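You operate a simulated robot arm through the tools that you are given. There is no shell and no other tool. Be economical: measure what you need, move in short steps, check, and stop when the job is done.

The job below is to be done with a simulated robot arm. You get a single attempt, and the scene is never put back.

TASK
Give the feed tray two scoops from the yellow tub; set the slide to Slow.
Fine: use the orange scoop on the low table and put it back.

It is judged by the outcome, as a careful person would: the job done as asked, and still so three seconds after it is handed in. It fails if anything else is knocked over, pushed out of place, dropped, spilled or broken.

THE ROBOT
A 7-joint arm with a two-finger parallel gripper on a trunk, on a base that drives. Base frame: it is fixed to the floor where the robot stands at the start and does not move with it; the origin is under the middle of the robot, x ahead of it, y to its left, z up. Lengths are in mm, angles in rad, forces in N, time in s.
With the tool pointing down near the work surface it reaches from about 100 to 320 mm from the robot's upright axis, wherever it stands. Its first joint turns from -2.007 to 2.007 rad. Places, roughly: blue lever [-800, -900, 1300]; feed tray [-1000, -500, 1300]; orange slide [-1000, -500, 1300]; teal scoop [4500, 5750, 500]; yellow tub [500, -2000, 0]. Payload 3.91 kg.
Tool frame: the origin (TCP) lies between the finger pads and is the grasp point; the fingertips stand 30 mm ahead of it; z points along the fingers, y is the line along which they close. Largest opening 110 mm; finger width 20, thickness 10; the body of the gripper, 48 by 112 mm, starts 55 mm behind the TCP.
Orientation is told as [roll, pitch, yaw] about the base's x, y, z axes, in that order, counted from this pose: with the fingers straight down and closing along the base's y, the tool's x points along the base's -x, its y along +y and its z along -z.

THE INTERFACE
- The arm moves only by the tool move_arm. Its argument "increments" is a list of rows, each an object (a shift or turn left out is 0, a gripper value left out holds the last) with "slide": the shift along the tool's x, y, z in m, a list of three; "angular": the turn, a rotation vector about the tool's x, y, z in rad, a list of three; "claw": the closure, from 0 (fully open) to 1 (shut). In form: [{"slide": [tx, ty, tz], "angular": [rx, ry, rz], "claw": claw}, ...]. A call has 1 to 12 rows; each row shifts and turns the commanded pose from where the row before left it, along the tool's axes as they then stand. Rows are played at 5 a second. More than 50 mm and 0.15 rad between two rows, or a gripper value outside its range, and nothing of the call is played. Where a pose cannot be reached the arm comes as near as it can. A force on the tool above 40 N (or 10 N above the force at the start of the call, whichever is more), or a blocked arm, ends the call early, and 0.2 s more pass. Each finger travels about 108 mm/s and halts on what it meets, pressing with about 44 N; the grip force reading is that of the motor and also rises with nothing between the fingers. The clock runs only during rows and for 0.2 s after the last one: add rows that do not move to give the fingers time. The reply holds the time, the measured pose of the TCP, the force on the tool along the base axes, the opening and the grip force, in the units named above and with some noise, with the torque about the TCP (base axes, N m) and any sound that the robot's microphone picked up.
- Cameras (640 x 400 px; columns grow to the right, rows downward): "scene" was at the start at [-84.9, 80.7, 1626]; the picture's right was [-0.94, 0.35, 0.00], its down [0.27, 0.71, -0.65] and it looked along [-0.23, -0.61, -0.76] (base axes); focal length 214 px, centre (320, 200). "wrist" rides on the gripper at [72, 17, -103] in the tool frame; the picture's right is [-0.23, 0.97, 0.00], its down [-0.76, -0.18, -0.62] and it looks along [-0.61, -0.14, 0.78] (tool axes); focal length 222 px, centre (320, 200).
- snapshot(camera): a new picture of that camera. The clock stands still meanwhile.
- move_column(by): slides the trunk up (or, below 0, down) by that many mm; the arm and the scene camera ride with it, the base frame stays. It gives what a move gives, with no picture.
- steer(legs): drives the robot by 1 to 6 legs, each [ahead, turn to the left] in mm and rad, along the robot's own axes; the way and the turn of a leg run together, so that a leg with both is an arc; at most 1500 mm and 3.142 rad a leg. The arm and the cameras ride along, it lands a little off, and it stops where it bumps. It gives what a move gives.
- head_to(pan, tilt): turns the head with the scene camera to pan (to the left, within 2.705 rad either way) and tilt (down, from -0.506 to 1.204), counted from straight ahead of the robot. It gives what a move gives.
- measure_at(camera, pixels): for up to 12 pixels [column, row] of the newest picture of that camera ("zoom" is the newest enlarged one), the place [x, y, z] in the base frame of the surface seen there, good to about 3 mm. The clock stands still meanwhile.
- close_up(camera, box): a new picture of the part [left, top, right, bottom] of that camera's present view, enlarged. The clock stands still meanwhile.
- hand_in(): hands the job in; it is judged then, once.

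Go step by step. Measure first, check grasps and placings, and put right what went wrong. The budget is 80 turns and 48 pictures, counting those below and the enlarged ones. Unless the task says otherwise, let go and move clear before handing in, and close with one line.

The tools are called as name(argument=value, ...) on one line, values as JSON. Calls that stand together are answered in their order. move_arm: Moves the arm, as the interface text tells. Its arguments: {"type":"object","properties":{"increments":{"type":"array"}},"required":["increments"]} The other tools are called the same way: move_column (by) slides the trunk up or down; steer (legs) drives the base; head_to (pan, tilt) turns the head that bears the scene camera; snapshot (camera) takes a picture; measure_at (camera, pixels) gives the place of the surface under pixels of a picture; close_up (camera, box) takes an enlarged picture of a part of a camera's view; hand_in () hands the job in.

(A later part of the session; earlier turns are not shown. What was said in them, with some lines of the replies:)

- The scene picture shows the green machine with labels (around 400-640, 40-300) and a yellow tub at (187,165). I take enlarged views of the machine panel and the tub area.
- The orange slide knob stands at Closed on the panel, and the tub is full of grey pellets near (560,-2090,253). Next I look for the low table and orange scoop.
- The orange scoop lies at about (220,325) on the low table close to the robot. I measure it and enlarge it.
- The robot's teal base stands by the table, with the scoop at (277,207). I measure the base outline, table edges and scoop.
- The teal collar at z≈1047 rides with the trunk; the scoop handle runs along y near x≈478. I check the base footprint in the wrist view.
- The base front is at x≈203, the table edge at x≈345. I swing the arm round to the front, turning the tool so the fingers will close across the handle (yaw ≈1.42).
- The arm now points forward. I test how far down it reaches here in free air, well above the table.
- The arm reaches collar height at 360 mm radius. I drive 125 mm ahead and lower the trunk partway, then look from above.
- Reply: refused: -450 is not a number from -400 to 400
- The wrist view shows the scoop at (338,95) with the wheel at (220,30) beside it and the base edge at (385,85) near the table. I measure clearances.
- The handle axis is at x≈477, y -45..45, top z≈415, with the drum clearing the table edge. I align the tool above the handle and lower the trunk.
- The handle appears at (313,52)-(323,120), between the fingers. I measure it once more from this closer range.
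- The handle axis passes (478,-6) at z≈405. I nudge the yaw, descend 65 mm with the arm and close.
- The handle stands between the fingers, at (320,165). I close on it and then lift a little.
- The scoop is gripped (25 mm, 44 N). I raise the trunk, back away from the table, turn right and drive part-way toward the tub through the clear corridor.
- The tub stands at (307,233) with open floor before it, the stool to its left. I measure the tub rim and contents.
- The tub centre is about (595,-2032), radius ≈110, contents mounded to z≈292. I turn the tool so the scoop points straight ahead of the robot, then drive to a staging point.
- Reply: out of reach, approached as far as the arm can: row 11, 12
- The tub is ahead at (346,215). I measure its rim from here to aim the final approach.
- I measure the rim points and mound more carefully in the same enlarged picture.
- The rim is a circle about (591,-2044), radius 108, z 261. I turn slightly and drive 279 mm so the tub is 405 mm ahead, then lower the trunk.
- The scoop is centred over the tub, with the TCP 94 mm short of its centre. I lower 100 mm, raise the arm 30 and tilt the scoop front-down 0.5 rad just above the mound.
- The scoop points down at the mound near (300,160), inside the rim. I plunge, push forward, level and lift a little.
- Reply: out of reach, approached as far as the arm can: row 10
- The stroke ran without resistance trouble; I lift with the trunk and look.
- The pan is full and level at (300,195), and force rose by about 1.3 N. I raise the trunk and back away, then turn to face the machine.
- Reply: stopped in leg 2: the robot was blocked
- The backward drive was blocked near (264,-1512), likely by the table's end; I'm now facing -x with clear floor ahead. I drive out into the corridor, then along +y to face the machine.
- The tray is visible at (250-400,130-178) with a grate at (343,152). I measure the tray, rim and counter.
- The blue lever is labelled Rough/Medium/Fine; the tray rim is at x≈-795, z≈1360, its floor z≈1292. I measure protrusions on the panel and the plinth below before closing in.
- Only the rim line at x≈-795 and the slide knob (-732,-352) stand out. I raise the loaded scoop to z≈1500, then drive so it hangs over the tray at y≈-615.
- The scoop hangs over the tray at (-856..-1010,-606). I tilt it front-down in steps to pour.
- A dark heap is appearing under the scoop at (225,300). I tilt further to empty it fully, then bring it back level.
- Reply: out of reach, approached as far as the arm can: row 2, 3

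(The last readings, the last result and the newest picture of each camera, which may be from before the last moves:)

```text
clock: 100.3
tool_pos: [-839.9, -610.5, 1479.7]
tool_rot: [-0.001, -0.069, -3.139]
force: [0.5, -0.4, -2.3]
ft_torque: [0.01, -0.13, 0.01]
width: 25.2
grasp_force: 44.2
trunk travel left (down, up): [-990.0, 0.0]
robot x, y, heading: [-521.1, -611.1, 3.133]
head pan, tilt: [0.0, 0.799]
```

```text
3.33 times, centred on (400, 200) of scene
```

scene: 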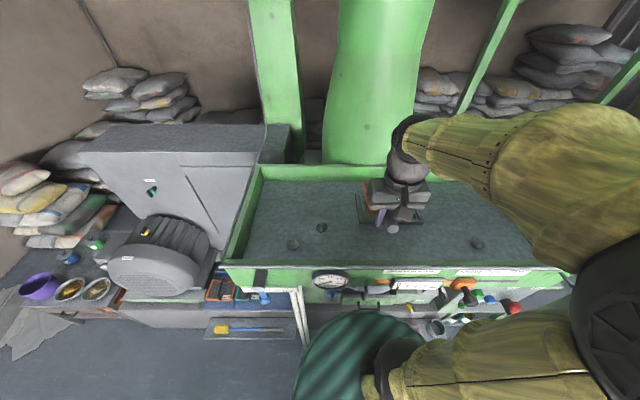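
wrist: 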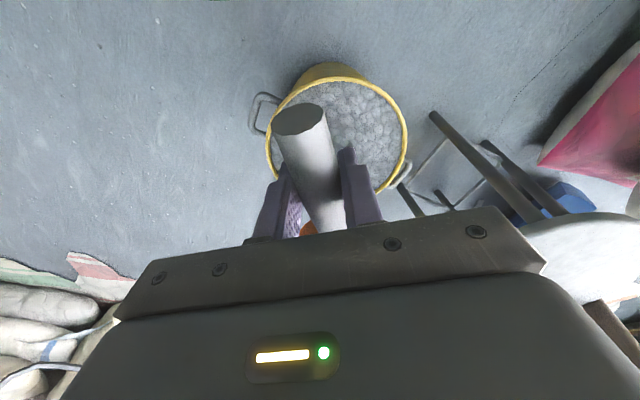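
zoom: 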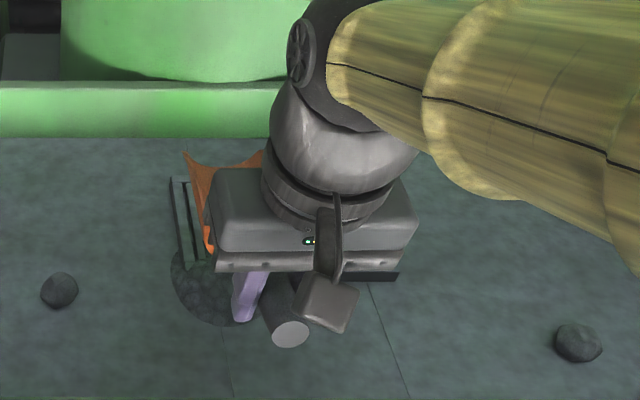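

A heap of pellets lies in the tray at (210,290) and the scoop's torque is back to its empty value. I back off, lower the arm, and drive back to a staging point by the tub.

steer(legs=[[-330, 0], [0, 1.579], [950, 0], [0, 1.571], [340, 0], [0, -0.832]])

move_arm(increments=[{"slide": [0, 0, 0.046], "angular": [0, 0.065, 0], "claw": 1}, {"slide": [0, 0, 0.046]}, {"slide": [0, 0, 0.046]}, {"slide": [0, 0, 0.046]}, {}])

move_column(by=-400)

head_to(pan=0, tilt=1.0)

snapshot(camera="scene")

```text
clock: 118.5
tool_pos: [345.0, -1857.0, 1478.1]
tool_rot: [-0.001, -0.068, -0.9]
force: [0.2, -0.5, -2.3]
ft_torque: [0.11, 0.11, -0.01]
width: 25.4
grasp_force: 43.9
trunk travel left (down, up): [-990.0, 0.0]
robot x, y, heading: [148.9, -1603.2, -0.917]
head pan, tilt: [0.0, 0.799]
```

```text
clock: 119.8
tool_pos: [346.5, -1861.1, 1295.9]
tool_rot: [-0.001, -0.003, -0.898]
force: [0.2, 0.6, -1.2]
ft_torque: [0.09, 0.1, -0.04]
width: 25.3
grasp_force: 43.7
trunk travel left (down, up): [-990.0, 0.0]
robot x, y, heading: [144.2, -1602.8, -0.91]
head pan, tilt: [0.0, 0.799]
```

```text
clock: 123.6
tool_pos: [347.1, -1861.4, 895.7]
tool_rot: [-0.002, 0.0, -0.899]
force: [-0.5, 0.1, -1.3]
ft_torque: [0.17, 0.11, 0.02]
width: 25.2
grasp_force: 43.9
trunk travel left (down, up): [-590.0, 400.0]
robot x, y, heading: [147.4, -1602.0, -0.911]
head pan, tilt: [0.0, 0.799]
```

```text
clock: 124.3
tool_pos: [348.1, -1862.8, 894.8]
tool_rot: [-0.001, -0.001, -0.899]
force: [0.7, 0.0, -2.0]
ft_torque: [0.15, 0.1, 0.02]
width: 25.2
grasp_force: 43.9
trunk travel left (down, up): [-590.0, 400.0]
robot x, y, heading: [144.3, -1602.8, -0.915]
head pan, tilt: [0.0, 1.0]
```

```text
16 pictures are left
```

scene: 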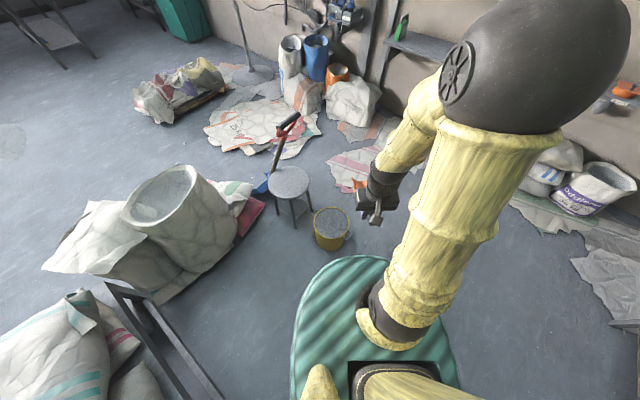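

The robot is 626 mm from the tub, slightly misaimed. I turn +0.125, drive 206 mm, lower, and look at the contents before tilting.

steer(legs=[[0, 0.125], [206, 0]])

move_column(by=-400)

close_up(camera="scene", box=[310, 150, 420, 260])

measure_at(camera="zoom", pixels=[[150, 220], [200, 220], [250, 270], [200, 290], [150, 280], [250, 220], [230, 300]])

```text
clock: 126.5
tool_pos: [524.8, -1982.8, 894.1]
tool_rot: [0.0, 0.001, -0.771]
force: [0.1, 0.1, -1.4]
ft_torque: [0.12, 0.1, 0.03]
width: 25.3
grasp_force: 44.0
trunk travel left (down, up): [-590.0, 400.0]
robot x, y, heading: [294.2, -1749.2, -0.787]
head pan, tilt: [0.0, 1.0]
```

```text
clock: 130.3
tool_pos: [525.1, -1982.3, 494.7]
tool_rot: [-0.002, -0.001, -0.773]
force: [0.0, 0.3, -2.7]
ft_torque: [0.13, 0.13, 0.0]
width: 25.2
grasp_force: 44.1
trunk travel left (down, up): [-190.0, 800.0]
robot x, y, heading: [294.2, -1753.8, -0.788]
head pan, tilt: [0.0, 1.0]
```

```text
3.64 times, centred on (365, 205) of scene
```

zoom: 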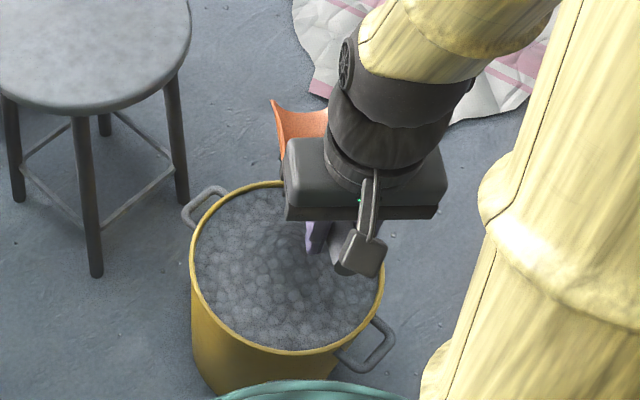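

```text
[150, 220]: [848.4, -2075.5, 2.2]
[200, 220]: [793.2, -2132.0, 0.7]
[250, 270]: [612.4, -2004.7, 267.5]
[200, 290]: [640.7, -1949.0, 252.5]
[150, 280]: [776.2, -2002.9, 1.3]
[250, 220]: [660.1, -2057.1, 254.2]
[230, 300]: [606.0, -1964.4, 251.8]
```

Aim is good: 90 mm short of the centre, on the line. I repeat the same tilt and stroke, slightly deeper.

move_column(by=-120)

move_arm(increments=[{"slide": [0, 0, -0.03], "claw": 1}, {"angular": [0, 0.125, 0]}, {"angular": [0, 0.125, 0]}, {"angular": [0, 0.125, 0]}, {"angular": [0, 0.125, 0]}, {}])

move_arm(increments=[{"slide": [-0.0144, 0, 0.0263], "claw": 1}, {"slide": [-0.0144, 0, 0.0263]}, {"slide": [-0.0034, 0, 0.0061]}, {"slide": [-0.0088, 0, -0.0048]}, {"slide": [-0.0088, 0, -0.0048]}, {"slide": [-0.0043, 0, 0.0079], "angular": [0, -0.125, 0]}, {"slide": [-0.0033, 0, 0.0084], "angular": [0, -0.125, 0]}, {"slide": [-0.0022, 0, 0.0087], "angular": [0, -0.125, 0]}, {"slide": [-0.0011, 0, 0.0089], "angular": [0, -0.125, 0]}, {"angular": [0, -0.05, 0]}, {}])

move_column(by=120)

close_up(camera="scene", box=[310, 140, 420, 240])

```text
clock: 131.8
tool_pos: [524.5, -1983.1, 375.1]
tool_rot: [-0.001, 0.0, -0.773]
force: [0.4, -0.6, -1.7]
ft_torque: [0.11, 0.13, 0.0]
width: 25.2
grasp_force: 44.4
trunk travel left (down, up): [-70.0, 920.0]
robot x, y, heading: [293.1, -1749.4, -0.788]
head pan, tilt: [0.0, 1.0]
```

```text
clock: 133.2
tool_pos: [525.0, -1982.5, 405.4]
tool_rot: [-0.003, 0.5, -0.774]
force: [-0.1, 0.4, -3.3]
ft_torque: [0.07, 0.1, 0.04]
width: 25.4
grasp_force: 44.4
trunk travel left (down, up): [-70.0, 920.0]
robot x, y, heading: [293.1, -1753.2, -0.787]
head pan, tilt: [0.0, 1.0]
```

```text
clock: 135.7
tool_pos: [538.9, -1998.8, 302.1]
tool_rot: [-0.001, -0.037, -0.772]
force: [-19.2, 21.1, -0.2]
ft_torque: [0.96, 0.87, 0.09]
width: 25.5
grasp_force: 44.0
out of reach, approached as far as the arm can: row 10
trunk travel left (down, up): [-70.0, 920.0]
robot x, y, heading: [294.0, -1751.6, -0.787]
head pan, tilt: [0.0, 1.0]
```

```text
clock: 137.2
tool_pos: [544.1, -2001.4, 422.0]
tool_rot: [-0.002, -0.046, -0.772]
force: [0.9, 0.2, -2.1]
ft_torque: [0.16, 0.17, 0.02]
width: 25.6
grasp_force: 44.2
trunk travel left (down, up): [-190.0, 800.0]
robot x, y, heading: [294.9, -1751.9, -0.789]
head pan, tilt: [0.0, 1.0]
```

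```text
4.00 times, centred on (365, 190) of scene
```

zoom: 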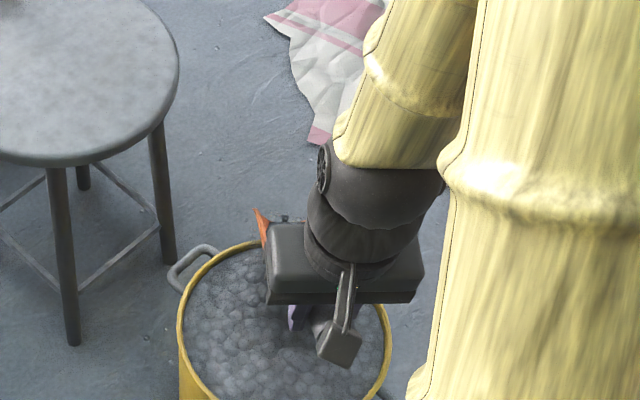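

The pan now seems to protrude less (front at (257,210)) and the stroke ended with 28 N sideways, so the front touched the tub wall. I check the scoop's position in the grip and the tub.

measure_at(camera="zoom", pixels=[[260, 218], [266, 235], [285, 219], [298, 221], [182, 310], [250, 243], [386, 330], [340, 345]])

snapshot(camera="wrist")

```text
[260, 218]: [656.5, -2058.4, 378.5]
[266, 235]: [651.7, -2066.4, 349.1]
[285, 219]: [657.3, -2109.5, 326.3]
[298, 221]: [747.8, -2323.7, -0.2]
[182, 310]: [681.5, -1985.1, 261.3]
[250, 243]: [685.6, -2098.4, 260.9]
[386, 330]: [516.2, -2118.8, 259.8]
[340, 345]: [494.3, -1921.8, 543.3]
```

```text
13 pictures are left
```

wrist: 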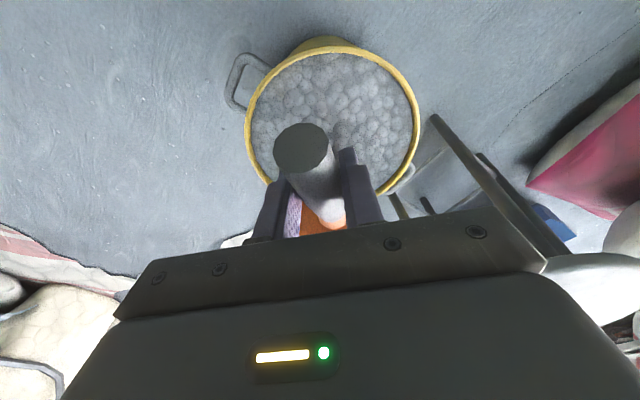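

The tub has not moved, but the scoop slid back about 37 mm and pitched front-down about 0.2 rad in the grip. Staying over the tub, I raise the arm and pitch the tool back to level the pan, then look.

move_arm(increments=[{"slide": [0, 0, -0.03], "claw": 1}, {"slide": [0, 0, -0.03], "angular": [0, -0.05, 0]}, {"slide": [0, 0, -0.03], "angular": [0, -0.05, 0]}, {"slide": [0, 0, -0.03], "angular": [0, -0.05, 0]}, {"slide": [0.01, 0, 0], "angular": [0, -0.05, 0]}, {}])

close_up(camera="scene", box=[310, 140, 420, 240])

```text
clock: 138.6
tool_pos: [542.3, -2000.1, 554.2]
tool_rot: [-0.002, -0.246, -0.773]
force: [0.2, 0.1, -3.4]
ft_torque: [0.15, 0.18, -0.01]
width: 25.5
grasp_force: 44.1
out of reach, approached as far as the arm can: row 3, 5
trunk travel left (down, up): [-190.0, 800.0]
robot x, y, heading: [293.7, -1748.5, -0.788]
head pan, tilt: [0.0, 1.0]
```

```text
4.00 times, centred on (365, 190) of scene
```

zoom: 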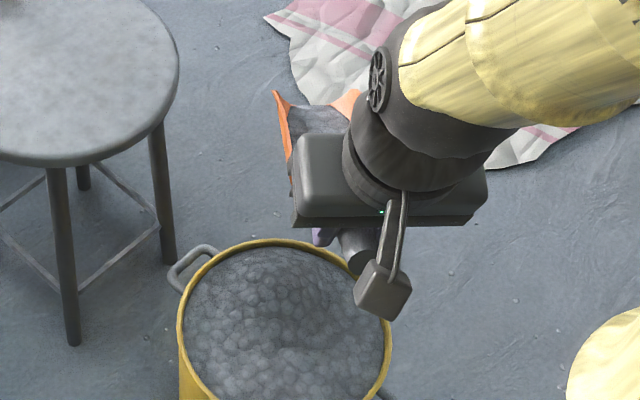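

The pan is full at (320,120). I measure its rim to judge whether it's level.

measure_at(camera="zoom", pixels=[[279, 97], [284, 125], [289, 155], [348, 98], [315, 112], [315, 128], [340, 120], [356, 94]])

```text
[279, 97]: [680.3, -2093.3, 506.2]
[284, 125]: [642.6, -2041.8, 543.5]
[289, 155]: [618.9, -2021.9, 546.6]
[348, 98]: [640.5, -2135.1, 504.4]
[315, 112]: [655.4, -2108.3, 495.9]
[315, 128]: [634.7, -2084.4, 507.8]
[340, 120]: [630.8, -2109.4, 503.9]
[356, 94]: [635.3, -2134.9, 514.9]
```

The pan still leans slightly front-down (~0.1 rad). I pitch it back a bit more, then raise the trunk and check the pose.

move_arm(increments=[{"slide": [-0.01, 0, -0.01], "angular": [0, -0.04, 0], "claw": 1}, {"slide": [-0.01, 0, -0.01], "angular": [0, -0.04, 0]}, {"slide": [0, 0, -0.01], "angular": [0, -0.04, 0]}, {}])

move_column(by=400)

```text
clock: 139.6
tool_pos: [552.8, -2007.8, 584.8]
tool_rot: [-0.002, -0.368, -0.771]
force: [-0.7, -0.1, -2.8]
ft_torque: [0.16, 0.16, -0.02]
width: 25.5
grasp_force: 43.8
trunk travel left (down, up): [-190.0, 800.0]
robot x, y, heading: [293.9, -1748.7, -0.79]
head pan, tilt: [0.0, 1.0]
```

```text
clock: 143.4
tool_pos: [549.7, -2008.1, 983.8]
tool_rot: [-0.003, -0.365, -0.773]
force: [0.0, 0.0, -1.0]
ft_torque: [0.15, 0.19, -0.01]
width: 25.4
grasp_force: 44.2
trunk travel left (down, up): [-590.0, 400.0]
robot x, y, heading: [295.0, -1753.2, -0.789]
head pan, tilt: [0.0, 1.0]
```

Levelled and raised. I back off, turn to face -x, run into the corridor and along to y≈-611.

steer(legs=[[-100, 0], [0, -2.352], [375, 0], [0, -1.571], [1060, 0], [0, 1.571]])

move_column(by=400)

move_arm(increments=[{"slide": [-0.0108, 0, -0.028], "claw": 1}, {"slide": [-0.0108, 0, -0.028]}, {"slide": [-0.0108, 0, -0.028]}, {"slide": [-0.0108, 0, -0.028]}, {}])

```text
clock: 165.0
tool_pos: [-537.7, -601.1, 983.9]
tool_rot: [-0.001, -0.367, -3.118]
force: [0.0, 0.3, -3.1]
ft_torque: [0.03, -0.27, -0.02]
width: 25.5
grasp_force: 44.2
trunk travel left (down, up): [-590.0, 400.0]
robot x, y, heading: [-173.7, -597.6, -3.129]
head pan, tilt: [0.0, 1.0]
```

```text
clock: 168.8
tool_pos: [-537.5, -601.9, 1383.8]
tool_rot: [-0.003, -0.365, -3.119]
force: [-0.2, -0.5, -3.6]
ft_torque: [0.02, -0.25, 0.01]
width: 25.6
grasp_force: 43.9
trunk travel left (down, up): [-990.0, 0.0]
robot x, y, heading: [-178.5, -594.8, -3.137]
head pan, tilt: [0.0, 1.0]
```

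```text
clock: 170.0
tool_pos: [-538.6, -600.5, 1504.6]
tool_rot: [-0.002, -0.368, -3.119]
force: [-1.4, 1.3, -5.1]
ft_torque: [0.0, -0.28, -0.03]
width: 25.5
grasp_force: 44.5
trunk travel left (down, up): [-990.0, 0.0]
robot x, y, heading: [-174.8, -597.6, -3.133]
head pan, tilt: [0.0, 1.0]
```

The load is still aboard (torque -0.27). I drive forward 325 mm over the tray and pour.

steer(legs=[[325, 0]])

move_arm(increments=[{"angular": [0, 0.135, 0], "claw": 1}, {"angular": [0, 0.135, 0]}, {"angular": [0, 0.135, 0]}, {"angular": [0, 0.135, 0]}, {"angular": [0, 0.135, 0]}, {"angular": [0, 0.135, 0]}, {"angular": [0, 0.135, 0]}, {"angular": [0, 0.135, 0]}, {"angular": [0, 0.135, 0]}, {"angular": [0, 0.135, 0]}, {"angular": [0, 0.135, 0]}, {}])

move_arm(increments=[{"angular": [0, 0.1, 0], "claw": 1}, {}, {}, {"angular": [0, -0.14, 0]}, {"angular": [0, -0.14, 0]}, {"angular": [0, -0.14, 0]}, {"angular": [0, -0.14, 0]}, {"angular": [0, -0.14, 0]}, {"angular": [0, -0.14, 0]}, {"angular": [0, -0.14, 0]}, {"angular": [0, -0.14, 0]}])

head_to(pan=0.0, tilt=0.8)

close_up(camera="scene", box=[300, 130, 500, 270])

```text
clock: 172.2
tool_pos: [-866.9, -605.4, 1503.9]
tool_rot: [-0.003, -0.367, -3.115]
force: [0.0, 0.1, -3.0]
ft_torque: [0.03, -0.28, 0.03]
width: 25.4
grasp_force: 44.2
trunk travel left (down, up): [-990.0, 0.0]
robot x, y, heading: [-504.4, -597.7, -3.127]
head pan, tilt: [0.0, 1.0]
```

```text
clock: 174.8
tool_pos: [-843.1, -605.4, 1486.5]
tool_rot: [-0.004, 1.115, -3.118]
force: [-10.9, 0.6, 5.1]
ft_torque: [0.0, 1.32, 0.03]
width: 25.4
grasp_force: 43.8
out of reach, approached as far as the arm can: row 11
trunk travel left (down, up): [-990.0, 0.0]
robot x, y, heading: [-504.5, -602.1, -3.135]
head pan, tilt: [0.0, 1.0]
```

```text
clock: 177.2
tool_pos: [-820.0, -607.9, 1477.6]
tool_rot: [-0.002, 0.093, -3.118]
force: [0.7, 0.8, -2.0]
ft_torque: [-0.02, -0.13, 0.0]
width: 25.2
grasp_force: 44.0
out of reach, approached as far as the arm can: row 1
trunk travel left (down, up): [-990.0, 0.0]
robot x, y, heading: [-503.1, -602.9, -3.133]
head pan, tilt: [0.0, 1.0]
```

```text
clock: 177.9
tool_pos: [-821.6, -607.9, 1476.1]
tool_rot: [-0.001, 0.1, -3.114]
force: [0.1, 0.5, -1.8]
ft_torque: [-0.01, -0.18, 0.02]
width: 25.0
grasp_force: 44.1
trunk travel left (down, up): [-990.0, 0.0]
robot x, y, heading: [-500.3, -600.7, -3.127]
head pan, tilt: [0.0, 0.799]
```

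```text
2.86 times, centred on (400, 200) of scene
```

zoom: 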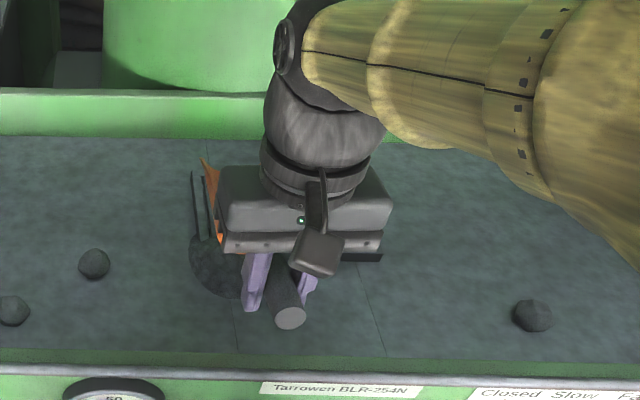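

The second load is poured: the heap grew at (215,265). I back off and drive round to face the low table, then check the scoop in the grip.

steer(legs=[[-330, 0], [0, -1.582], [600, 0], [0, -1.571]])

move_arm(increments=[{"slide": [0, 0, 0.046], "angular": [0, -0.1, 0], "claw": 1}, {"slide": [0, 0, 0.046]}, {"slide": [0, 0, 0.046]}, {"slide": [-0.02, 0, 0.02]}, {"angular": [0, 0, -0.147]}, {"angular": [0, 0, -0.147]}, {"angular": [0, 0, -0.147]}, {"angular": [0, 0, -0.147]}, {"angular": [0, 0, -0.147]}, {"angular": [0, 0, -0.147]}, {"angular": [0, 0, -0.147]}, {"angular": [0, 0, -0.147]}])

move_arm(increments=[{"angular": [0, 0, -0.147], "claw": 1}, {"angular": [0, 0, -0.147]}, {}])

head_to(pan=0.0, tilt=0.9)

snapshot(camera="scene")

```text
clock: 190.8
tool_pos: [148.7, -17.5, 1476.3]
tool_rot: [-0.001, 0.097, -0.007]
force: [-0.4, 0.0, -1.9]
ft_torque: [-0.01, 0.2, -0.02]
width: 25.1
grasp_force: 43.6
trunk travel left (down, up): [-990.0, 0.0]
robot x, y, heading: [-170.3, -14.4, -0.017]
head pan, tilt: [0.0, 0.799]
```

```text
clock: 193.4
tool_pos: [165.4, -17.7, 1319.2]
tool_rot: [-0.004, 0.002, 1.171]
force: [-0.5, 0.0, -1.7]
ft_torque: [-0.15, 0.11, -0.06]
width: 24.9
grasp_force: 44.2
trunk travel left (down, up): [-990.0, 0.0]
robot x, y, heading: [-174.1, -12.4, -0.018]
head pan, tilt: [0.0, 0.799]
```

```text
clock: 194.2
tool_pos: [165.8, -18.4, 1318.8]
tool_rot: [-0.002, 0.001, 1.464]
force: [-0.2, 0.0, -1.4]
ft_torque: [-0.18, 0.02, -0.01]
width: 24.7
grasp_force: 43.7
trunk travel left (down, up): [-990.0, 0.0]
robot x, y, heading: [-167.3, -16.8, -0.019]
head pan, tilt: [0.0, 0.799]
```

```text
clock: 194.8
tool_pos: [165.0, -18.6, 1318.6]
tool_rot: [-0.002, 0.002, 1.463]
force: [-0.5, -0.1, -1.4]
ft_torque: [-0.17, 0.04, -0.01]
width: 25.2
grasp_force: 44.1
trunk travel left (down, up): [-990.0, 0.0]
robot x, y, heading: [-170.6, -14.8, -0.021]
head pan, tilt: [0.0, 0.901]
```

```text
10 pictures are left
```

scene: 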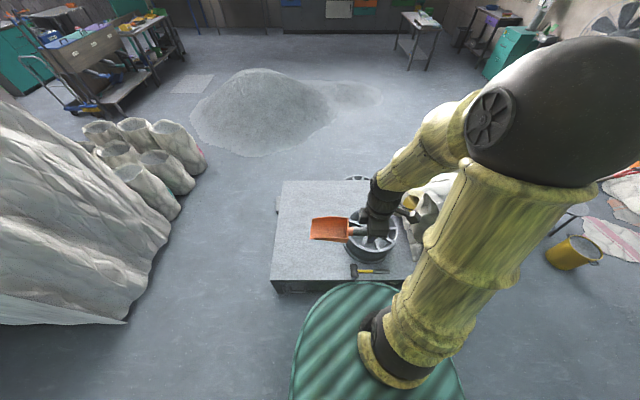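

The scoop is visible at (310-365,218-242). I measure its rim and floor for its tilt in the grip, plus the table edge.

close_up(camera="scene", box=[295, 200, 391, 260])

measure_at(camera="zoom", pixels=[[115, 145], [130, 185], [115, 245], [220, 190], [335, 140], [345, 270], [345, 195], [395, 215], [200, 130], [200, 200], [300, 200], [420, 220]])

measure_at(camera="scene", pixels=[[275, 270], [300, 275], [340, 275], [350, 270]])

```text
6.67 times, centred on (343, 230) of scene
```

zoom: 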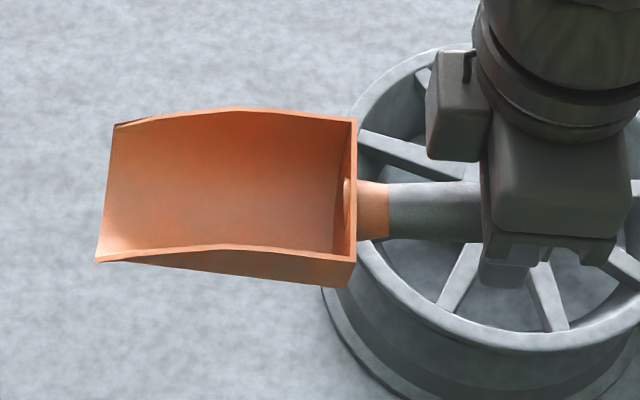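

```text
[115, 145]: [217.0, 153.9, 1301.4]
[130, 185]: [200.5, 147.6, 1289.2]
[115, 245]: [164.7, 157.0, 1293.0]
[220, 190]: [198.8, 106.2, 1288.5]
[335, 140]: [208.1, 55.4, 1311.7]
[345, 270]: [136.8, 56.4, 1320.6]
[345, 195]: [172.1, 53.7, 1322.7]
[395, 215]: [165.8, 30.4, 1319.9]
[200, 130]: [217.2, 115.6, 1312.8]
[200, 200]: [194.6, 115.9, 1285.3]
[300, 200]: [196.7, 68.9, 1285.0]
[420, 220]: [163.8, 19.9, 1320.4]
```

```text
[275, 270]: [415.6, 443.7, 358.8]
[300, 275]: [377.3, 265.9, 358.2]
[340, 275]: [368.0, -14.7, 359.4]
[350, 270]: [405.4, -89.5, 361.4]
```

The scoop sits nearly level with its floor ~32-44 mm below the TCP. I drive to the original table stance and lower the trunk in stages.

steer(legs=[[0, 0.02], [299, 0]])

move_column(by=-400)

move_column(by=-400)

```text
clock: 197.2
tool_pos: [463.4, -15.6, 1317.4]
tool_rot: [-0.002, 0.001, 1.475]
force: [0.4, 0.7, -2.0]
ft_torque: [-0.19, 0.03, -0.01]
width: 25.0
grasp_force: 44.4
trunk travel left (down, up): [-990.0, 0.0]
robot x, y, heading: [126.2, -12.6, -0.007]
head pan, tilt: [0.0, 0.901]
```

```text
clock: 201.1
tool_pos: [461.6, -15.6, 918.2]
tool_rot: [-0.002, 0.001, 1.476]
force: [-0.1, -1.3, -2.1]
ft_torque: [-0.18, 0.01, -0.01]
width: 25.5
grasp_force: 43.9
trunk travel left (down, up): [-590.0, 400.0]
robot x, y, heading: [129.1, -14.4, -0.017]
head pan, tilt: [0.0, 0.901]
```

```text
clock: 204.9
tool_pos: [461.4, -15.2, 518.7]
tool_rot: [-0.002, 0.001, 1.476]
force: [-1.1, -0.1, -1.3]
ft_torque: [-0.13, 0.03, 0.01]
width: 25.0
grasp_force: 44.0
trunk travel left (down, up): [-190.0, 800.0]
robot x, y, heading: [129.6, -15.5, -0.009]
head pan, tilt: [0.0, 0.901]
```

I lower 40 mm more, correct (+17,+8) mm, and descend toward the table in small steps.

move_column(by=-40)

move_arm(increments=[{"slide": [-0.0096, -0.0161, 0], "claw": 1}, {"slide": [0, 0, 0.025]}, {"slide": [0, 0, 0.025]}, {"slide": [0, 0, 0.013]}, {}])

close_up(camera="scene", box=[270, 190, 430, 310])

```text
clock: 205.7
tool_pos: [461.7, -14.8, 478.9]
tool_rot: [-0.002, 0.001, 1.474]
force: [0.1, 0.1, -1.6]
ft_torque: [-0.18, 0.04, 0.0]
width: 24.8
grasp_force: 44.3
trunk travel left (down, up): [-150.0, 840.0]
robot x, y, heading: [126.1, -12.7, -0.01]
head pan, tilt: [0.0, 0.901]
```

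```text
clock: 206.9
tool_pos: [479.3, -7.2, 415.1]
tool_rot: [-0.003, 0.001, 1.474]
force: [0.5, -0.7, -2.0]
ft_torque: [-0.14, 0.04, 0.03]
width: 25.0
grasp_force: 43.8
trunk travel left (down, up): [-150.0, 840.0]
robot x, y, heading: [127.0, -14.5, -0.009]
head pan, tilt: [0.0, 0.901]
```

```text
3.33 times, centred on (350, 250) of scene
```

zoom: 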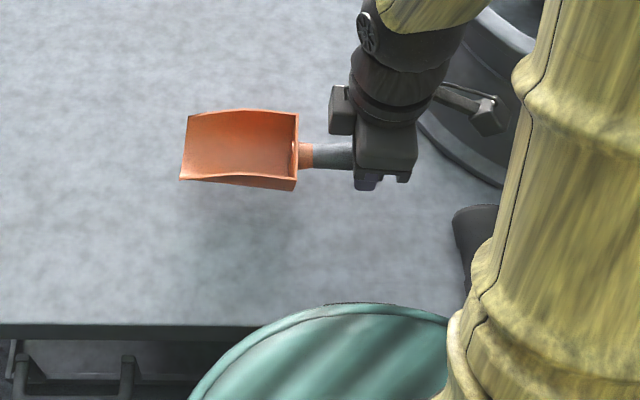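

Not yet in contact. I step down slowly until the table is felt.

move_arm(increments=[{"slide": [0, 0, 0.005], "claw": 1}, {"slide": [0, 0, 0.005]}, {}])

move_arm(increments=[{"slide": [0, 0, 0.004], "claw": 1}, {}, {}])

```text
clock: 207.7
tool_pos: [479.3, -6.9, 405.5]
tool_rot: [-0.002, 0.001, 1.476]
force: [-1.1, 0.2, -1.6]
ft_torque: [-0.17, 0.02, 0.03]
width: 25.1
grasp_force: 44.3
trunk travel left (down, up): [-150.0, 840.0]
robot x, y, heading: [124.3, -16.9, -0.008]
head pan, tilt: [0.0, 0.901]
```

```text
clock: 208.5
tool_pos: [479.1, -7.9, 402.2]
tool_rot: [-0.005, 0.002, 1.474]
force: [-2.0, -4.1, 13.7]
ft_torque: [0.73, -0.56, -0.01]
width: 24.9
grasp_force: 43.6
trunk travel left (down, up): [-150.0, 840.0]
robot x, y, heading: [126.3, -14.0, -0.006]
head pan, tilt: [0.0, 0.901]
```

Contact is felt (13.7 N up). I open the fingers and rise.

move_arm(increments=[{"claw": 0.7}, {"claw": 0.5}, {"claw": 0.3}, {}, {}])

move_arm(increments=[{"slide": [0, 0, -0.03], "claw": 0.3}, {"slide": [0, 0, -0.05]}, {}])

move_column(by=300)

snapshot(camera="wrist")

measure_at(camera="wrist", pixels=[[312, 60], [315, 75], [317, 90], [320, 105], [322, 118], [331, 150]])

```text
clock: 209.7
tool_pos: [478.0, -7.3, 400.5]
tool_rot: [-0.003, 0.002, 1.476]
force: [0.4, -0.3, -0.3]
ft_torque: [-0.01, -0.01, 0.02]
width: 77.0
grasp_force: 0.0
trunk travel left (down, up): [-150.0, 840.0]
robot x, y, heading: [127.5, -18.3, -0.006]
head pan, tilt: [0.0, 0.901]
```

```text
clock: 210.5
tool_pos: [478.8, -7.6, 482.8]
tool_rot: [-0.001, 0.003, 1.477]
force: [-0.2, -1.1, 0.1]
ft_torque: [0.0, -0.02, -0.01]
width: 76.9
grasp_force: 0.0
trunk travel left (down, up): [-150.0, 840.0]
robot x, y, heading: [126.0, -18.5, -0.011]
head pan, tilt: [0.0, 0.901]
```

```text
clock: 213.5
tool_pos: [479.8, -7.8, 783.1]
tool_rot: [-0.002, 0.003, 1.476]
force: [-0.1, 0.6, 0.4]
ft_torque: [-0.01, 0.02, 0.02]
width: 77.0
grasp_force: 0.1
trunk travel left (down, up): [-450.0, 540.0]
robot x, y, heading: [126.7, -14.5, -0.007]
head pan, tilt: [0.0, 0.901]
```

```text
7 pictures are left
```

wrist: 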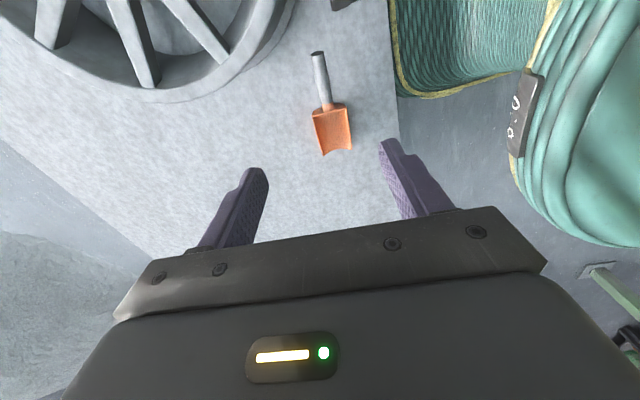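

```text
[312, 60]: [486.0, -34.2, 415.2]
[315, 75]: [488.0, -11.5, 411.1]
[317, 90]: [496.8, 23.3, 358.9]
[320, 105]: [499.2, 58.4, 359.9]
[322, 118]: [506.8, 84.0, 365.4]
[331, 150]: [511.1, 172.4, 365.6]
```

The scoop lies upright where it was (butt at (318,55)). Now the slide: I back away, face the machine at y≈-330, raise the trunk and turn the tool.

steer(legs=[[-300, 0], [0, -1.564], [315, 0], [0, -1.571]])

move_column(by=400)

move_arm(increments=[{"angular": [0, 0, 0.147], "claw": 0.3}, {"angular": [0, 0, 0.147]}, {"angular": [0, 0, 0.147]}, {"angular": [0, 0, 0.147]}, {"angular": [0, 0, 0.147]}, {"angular": [0, 0, 0.147]}, {"angular": [0, 0, 0.147]}, {"angular": [0, 0, 0.147]}, {"angular": [0, 0, 0.147]}, {"angular": [0, 0, 0.147]}, {}])

head_to(pan=0.2, tilt=0.5)

snapshot(camera="scene")

```text
clock: 225.0
tool_pos: [-526.9, -329.6, 781.2]
tool_rot: [-0.001, 0.0, -1.68]
force: [-0.5, 0.6, 0.4]
ft_torque: [0.0, 0.03, -0.01]
width: 77.2
grasp_force: 0.0
trunk travel left (down, up): [-450.0, 540.0]
robot x, y, heading: [-178.8, -333.2, 3.118]
head pan, tilt: [0.0, 0.901]
```

```text
clock: 228.8
tool_pos: [-527.0, -329.0, 1181.7]
tool_rot: [-0.002, 0.001, -1.678]
force: [-0.4, 0.4, 0.1]
ft_torque: [0.01, 0.0, 0.01]
width: 76.9
grasp_force: 0.0
trunk travel left (down, up): [-850.0, 140.0]
robot x, y, heading: [-178.7, -325.3, 3.117]
head pan, tilt: [0.0, 0.901]
```

```text
clock: 231.2
tool_pos: [-526.9, -328.9, 1182.7]
tool_rot: [-0.002, -0.002, 3.133]
force: [-1.0, -0.2, -0.5]
ft_torque: [0.02, 0.02, -0.01]
width: 77.1
grasp_force: 0.2
trunk travel left (down, up): [-850.0, 140.0]
robot x, y, heading: [-175.8, -328.3, 3.117]
head pan, tilt: [0.0, 0.901]
```

```text
clock: 232.1
tool_pos: [-527.0, -329.5, 1181.9]
tool_rot: [-0.003, -0.003, 3.135]
force: [0.7, 1.0, 0.3]
ft_torque: [-0.02, -0.03, 0.0]
width: 76.9
grasp_force: 0.1
trunk travel left (down, up): [-850.0, 140.0]
robot x, y, heading: [-171.9, -325.7, 3.118]
head pan, tilt: [0.201, 0.499]
```

```text
6 pictures are left
```

scene: 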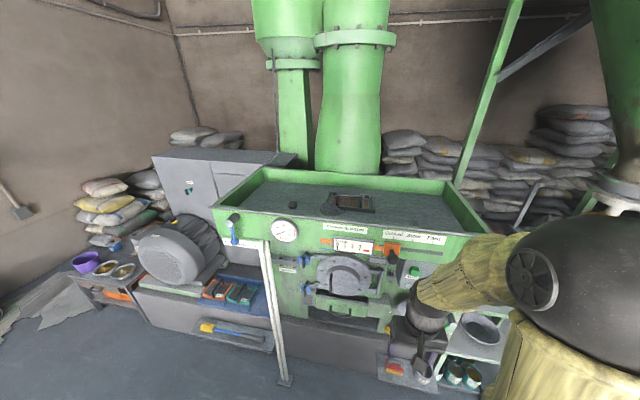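

The label and slide are visible at (370-450,230-255). I enlarge and measure the ticks and the knob.

close_up(camera="scene", box=[315, 190, 455, 280])

```text
4.44 times, centred on (385, 235) of scene
```

zoom: 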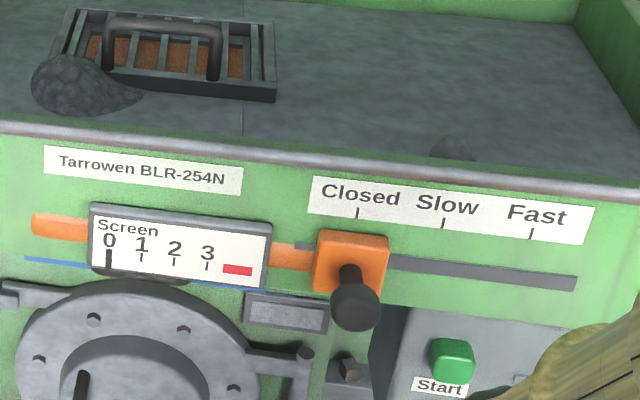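

The heap is in the tray at (65,85); the knob sits below the Closed tick (357,212). I measure ticks, block and knob.

measure_at(camera="zoom", pixels=[[357, 214], [443, 223], [531, 234], [320, 255], [385, 262], [352, 250], [356, 305], [350, 272], [335, 305], [376, 308], [356, 325], [480, 275]])

```text
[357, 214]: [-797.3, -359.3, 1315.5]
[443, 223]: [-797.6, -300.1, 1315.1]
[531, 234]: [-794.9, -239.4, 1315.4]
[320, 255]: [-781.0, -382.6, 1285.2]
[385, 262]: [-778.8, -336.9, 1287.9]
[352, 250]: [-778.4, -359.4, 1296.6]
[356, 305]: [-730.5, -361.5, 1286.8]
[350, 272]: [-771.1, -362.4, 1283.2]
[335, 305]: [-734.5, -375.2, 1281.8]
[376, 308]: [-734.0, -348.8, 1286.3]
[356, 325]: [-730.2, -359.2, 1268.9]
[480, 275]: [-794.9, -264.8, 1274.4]
```

The knob is at (-745,-361,1285), Slow tick at y=-300, Closed at -359. I raise to z≈1287, shift to y -361, and drive in so the open fingers straddle the knob.

move_column(by=104)

move_arm(increments=[{"slide": [0, 0.037, 0], "claw": 0.3}, {}])

steer(legs=[[195, 0]])

snapshot(camera="wrist")

```text
clock: 233.4
tool_pos: [-525.9, -330.2, 1285.5]
tool_rot: [-0.001, -0.003, 3.136]
force: [0.5, -0.3, 0.9]
ft_torque: [-0.01, 0.03, 0.01]
width: 76.7
grasp_force: 0.0
trunk travel left (down, up): [-954.0, 36.0]
robot x, y, heading: [-173.0, -324.7, 3.121]
head pan, tilt: [0.201, 0.499]
```

```text
clock: 234.0
tool_pos: [-527.9, -365.0, 1286.5]
tool_rot: [-0.001, 0.0, 3.134]
force: [-0.8, 0.4, 0.1]
ft_torque: [-0.01, 0.01, -0.04]
width: 76.9
grasp_force: 0.1
trunk travel left (down, up): [-954.0, 36.0]
robot x, y, heading: [-177.2, -329.0, 3.12]
head pan, tilt: [0.201, 0.499]
```

```text
clock: 235.6
tool_pos: [-722.8, -359.9, 1287.2]
tool_rot: [-0.002, -0.002, 3.132]
force: [0.1, 0.4, -0.4]
ft_torque: [-0.02, -0.04, 0.0]
width: 77.0
grasp_force: 0.0
trunk travel left (down, up): [-954.0, 36.0]
robot x, y, heading: [-372.7, -323.3, 3.119]
head pan, tilt: [0.201, 0.499]
```

```text
4 pictures are left
```

wrist: 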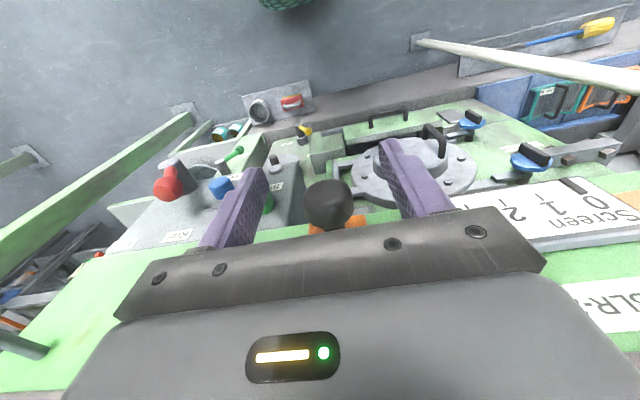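

The knob is centred between the fingers at (328,205). I advance 18 mm and close on it.

steer(legs=[[18, 0]])

move_arm(increments=[{"claw": 0.6}, {"claw": 0.75}, {"claw": 0.9}, {}, {}])

```text
clock: 236.4
tool_pos: [-739.5, -359.1, 1287.4]
tool_rot: [-0.001, -0.002, 3.133]
force: [-0.2, 0.3, 0.4]
ft_torque: [-0.02, -0.02, -0.02]
width: 76.8
grasp_force: 0.1
trunk travel left (down, up): [-954.0, 36.0]
robot x, y, heading: [-391.5, -322.1, 3.113]
head pan, tilt: [0.201, 0.499]
```

```text
clock: 237.6
tool_pos: [-739.3, -359.9, 1287.1]
tool_rot: [-0.002, -0.002, 3.134]
force: [3.3, -0.9, 4.7]
ft_torque: [0.0, -0.19, 0.01]
width: 33.1
grasp_force: 44.7
trunk travel left (down, up): [-954.0, 36.0]
robot x, y, heading: [-386.0, -322.2, 3.115]
head pan, tilt: [0.201, 0.499]
```

Gripped at 33 mm width, y=-360. I slide it +60 mm in y toward Slow in short steps.

move_arm(increments=[{"slide": [0, -0.012, 0], "claw": 0.9}, {"slide": [0, -0.012, 0]}, {"slide": [0, -0.012, 0]}, {"slide": [0, -0.012, 0]}, {"slide": [0, -0.012, 0]}, {}])

```text
clock: 239.0
tool_pos: [-737.2, -300.4, 1288.0]
tool_rot: [-0.001, -0.008, 3.132]
force: [5.3, -1.9, 34.0]
ft_torque: [-0.02, 0.34, 0.04]
width: 33.3
grasp_force: 44.7
trunk travel left (down, up): [-954.0, 36.0]
robot x, y, heading: [-390.7, -326.6, 3.117]
head pan, tilt: [0.201, 0.499]
```

It moved to y=-300, with 34 N vertical strain. I open gently and back away by driving, then check.

move_arm(increments=[{"claw": 0.6}, {"claw": 0.3}, {}, {}])

steer(legs=[[-220, 0]])

close_up(camera="scene", box=[315, 170, 475, 270])

```text
clock: 240.0
tool_pos: [-739.9, -299.7, 1285.2]
tool_rot: [-0.001, 0.0, 3.132]
force: [-0.1, 0.2, 0.4]
ft_torque: [0.04, 0.02, -0.02]
width: 77.0
grasp_force: 0.0
trunk travel left (down, up): [-954.0, 36.0]
robot x, y, heading: [-386.4, -322.1, 3.118]
head pan, tilt: [0.201, 0.499]
```

```text
clock: 241.7
tool_pos: [-514.5, -304.0, 1285.9]
tool_rot: [0.0, -0.004, 3.125]
force: [0.7, 0.6, 0.5]
ft_torque: [-0.01, 0.0, -0.01]
width: 77.1
grasp_force: 0.1
trunk travel left (down, up): [-954.0, 36.0]
robot x, y, heading: [-162.8, -329.4, 3.119]
head pan, tilt: [0.201, 0.499]
```

```text
4.00 times, centred on (395, 220) of scene
```

zoom: 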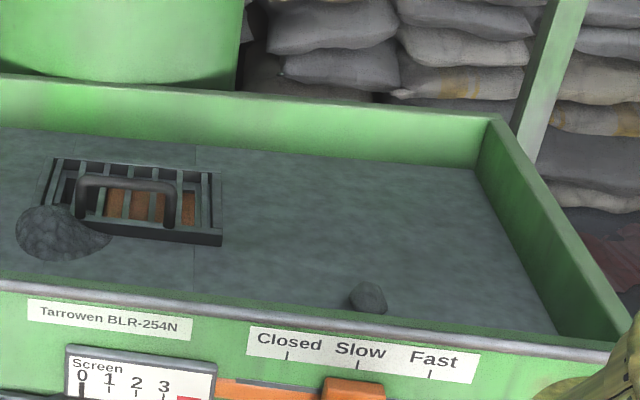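

The orange block now stands under the Slow tick (357,366). I verify by measuring its edges.

measure_at(camera="zoom", pixels=[[325, 392], [384, 396], [358, 367], [322, 385], [386, 388]])

head_to(pan=0.35, tilt=0.8)

snapshot(camera="scene")

```text
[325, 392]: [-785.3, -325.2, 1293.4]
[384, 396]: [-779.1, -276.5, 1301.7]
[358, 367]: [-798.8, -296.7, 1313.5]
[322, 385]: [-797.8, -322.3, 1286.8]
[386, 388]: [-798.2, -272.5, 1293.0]
```

```text
clock: 242.5
tool_pos: [-516.0, -303.5, 1286.2]
tool_rot: [-0.002, -0.001, 3.125]
force: [0.1, 0.9, 0.3]
ft_torque: [0.01, 0.03, 0.01]
width: 77.0
grasp_force: 0.1
trunk travel left (down, up): [-954.0, 36.0]
robot x, y, heading: [-161.4, -327.7, 3.11]
head pan, tilt: [0.351, 0.799]
```

```text
2 pictures are left
```

scene: 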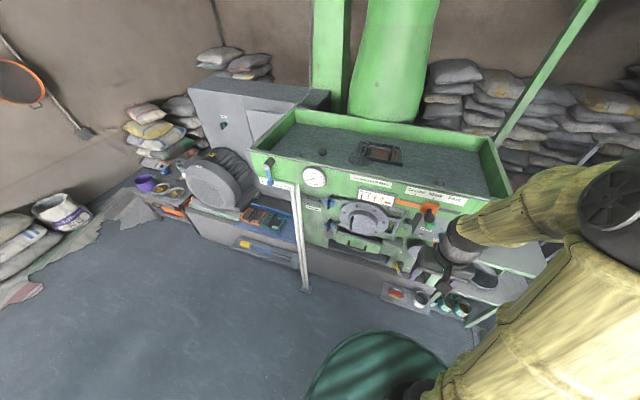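

The block is centred at y≈-300.8 against the Slow tick at about -300. The heap is in the tray, the floor is clean, and the scoop is back on the low table. I'm clear of everything, so I hand in.

hand_in()

```text
The job is handed in.
```

I put two scoops from the yellow tub in the feed tray with the orange scoop, set the slide to Slow, and put the scoop back on the low table. I read "Fine:" as a note and did not move the blue Rough/Medium/Fine lever. Once, while reversing, the robot was blocked, probably by the end of the low table. I saw nothing out of place afterwards, but I didn't check that end closely.
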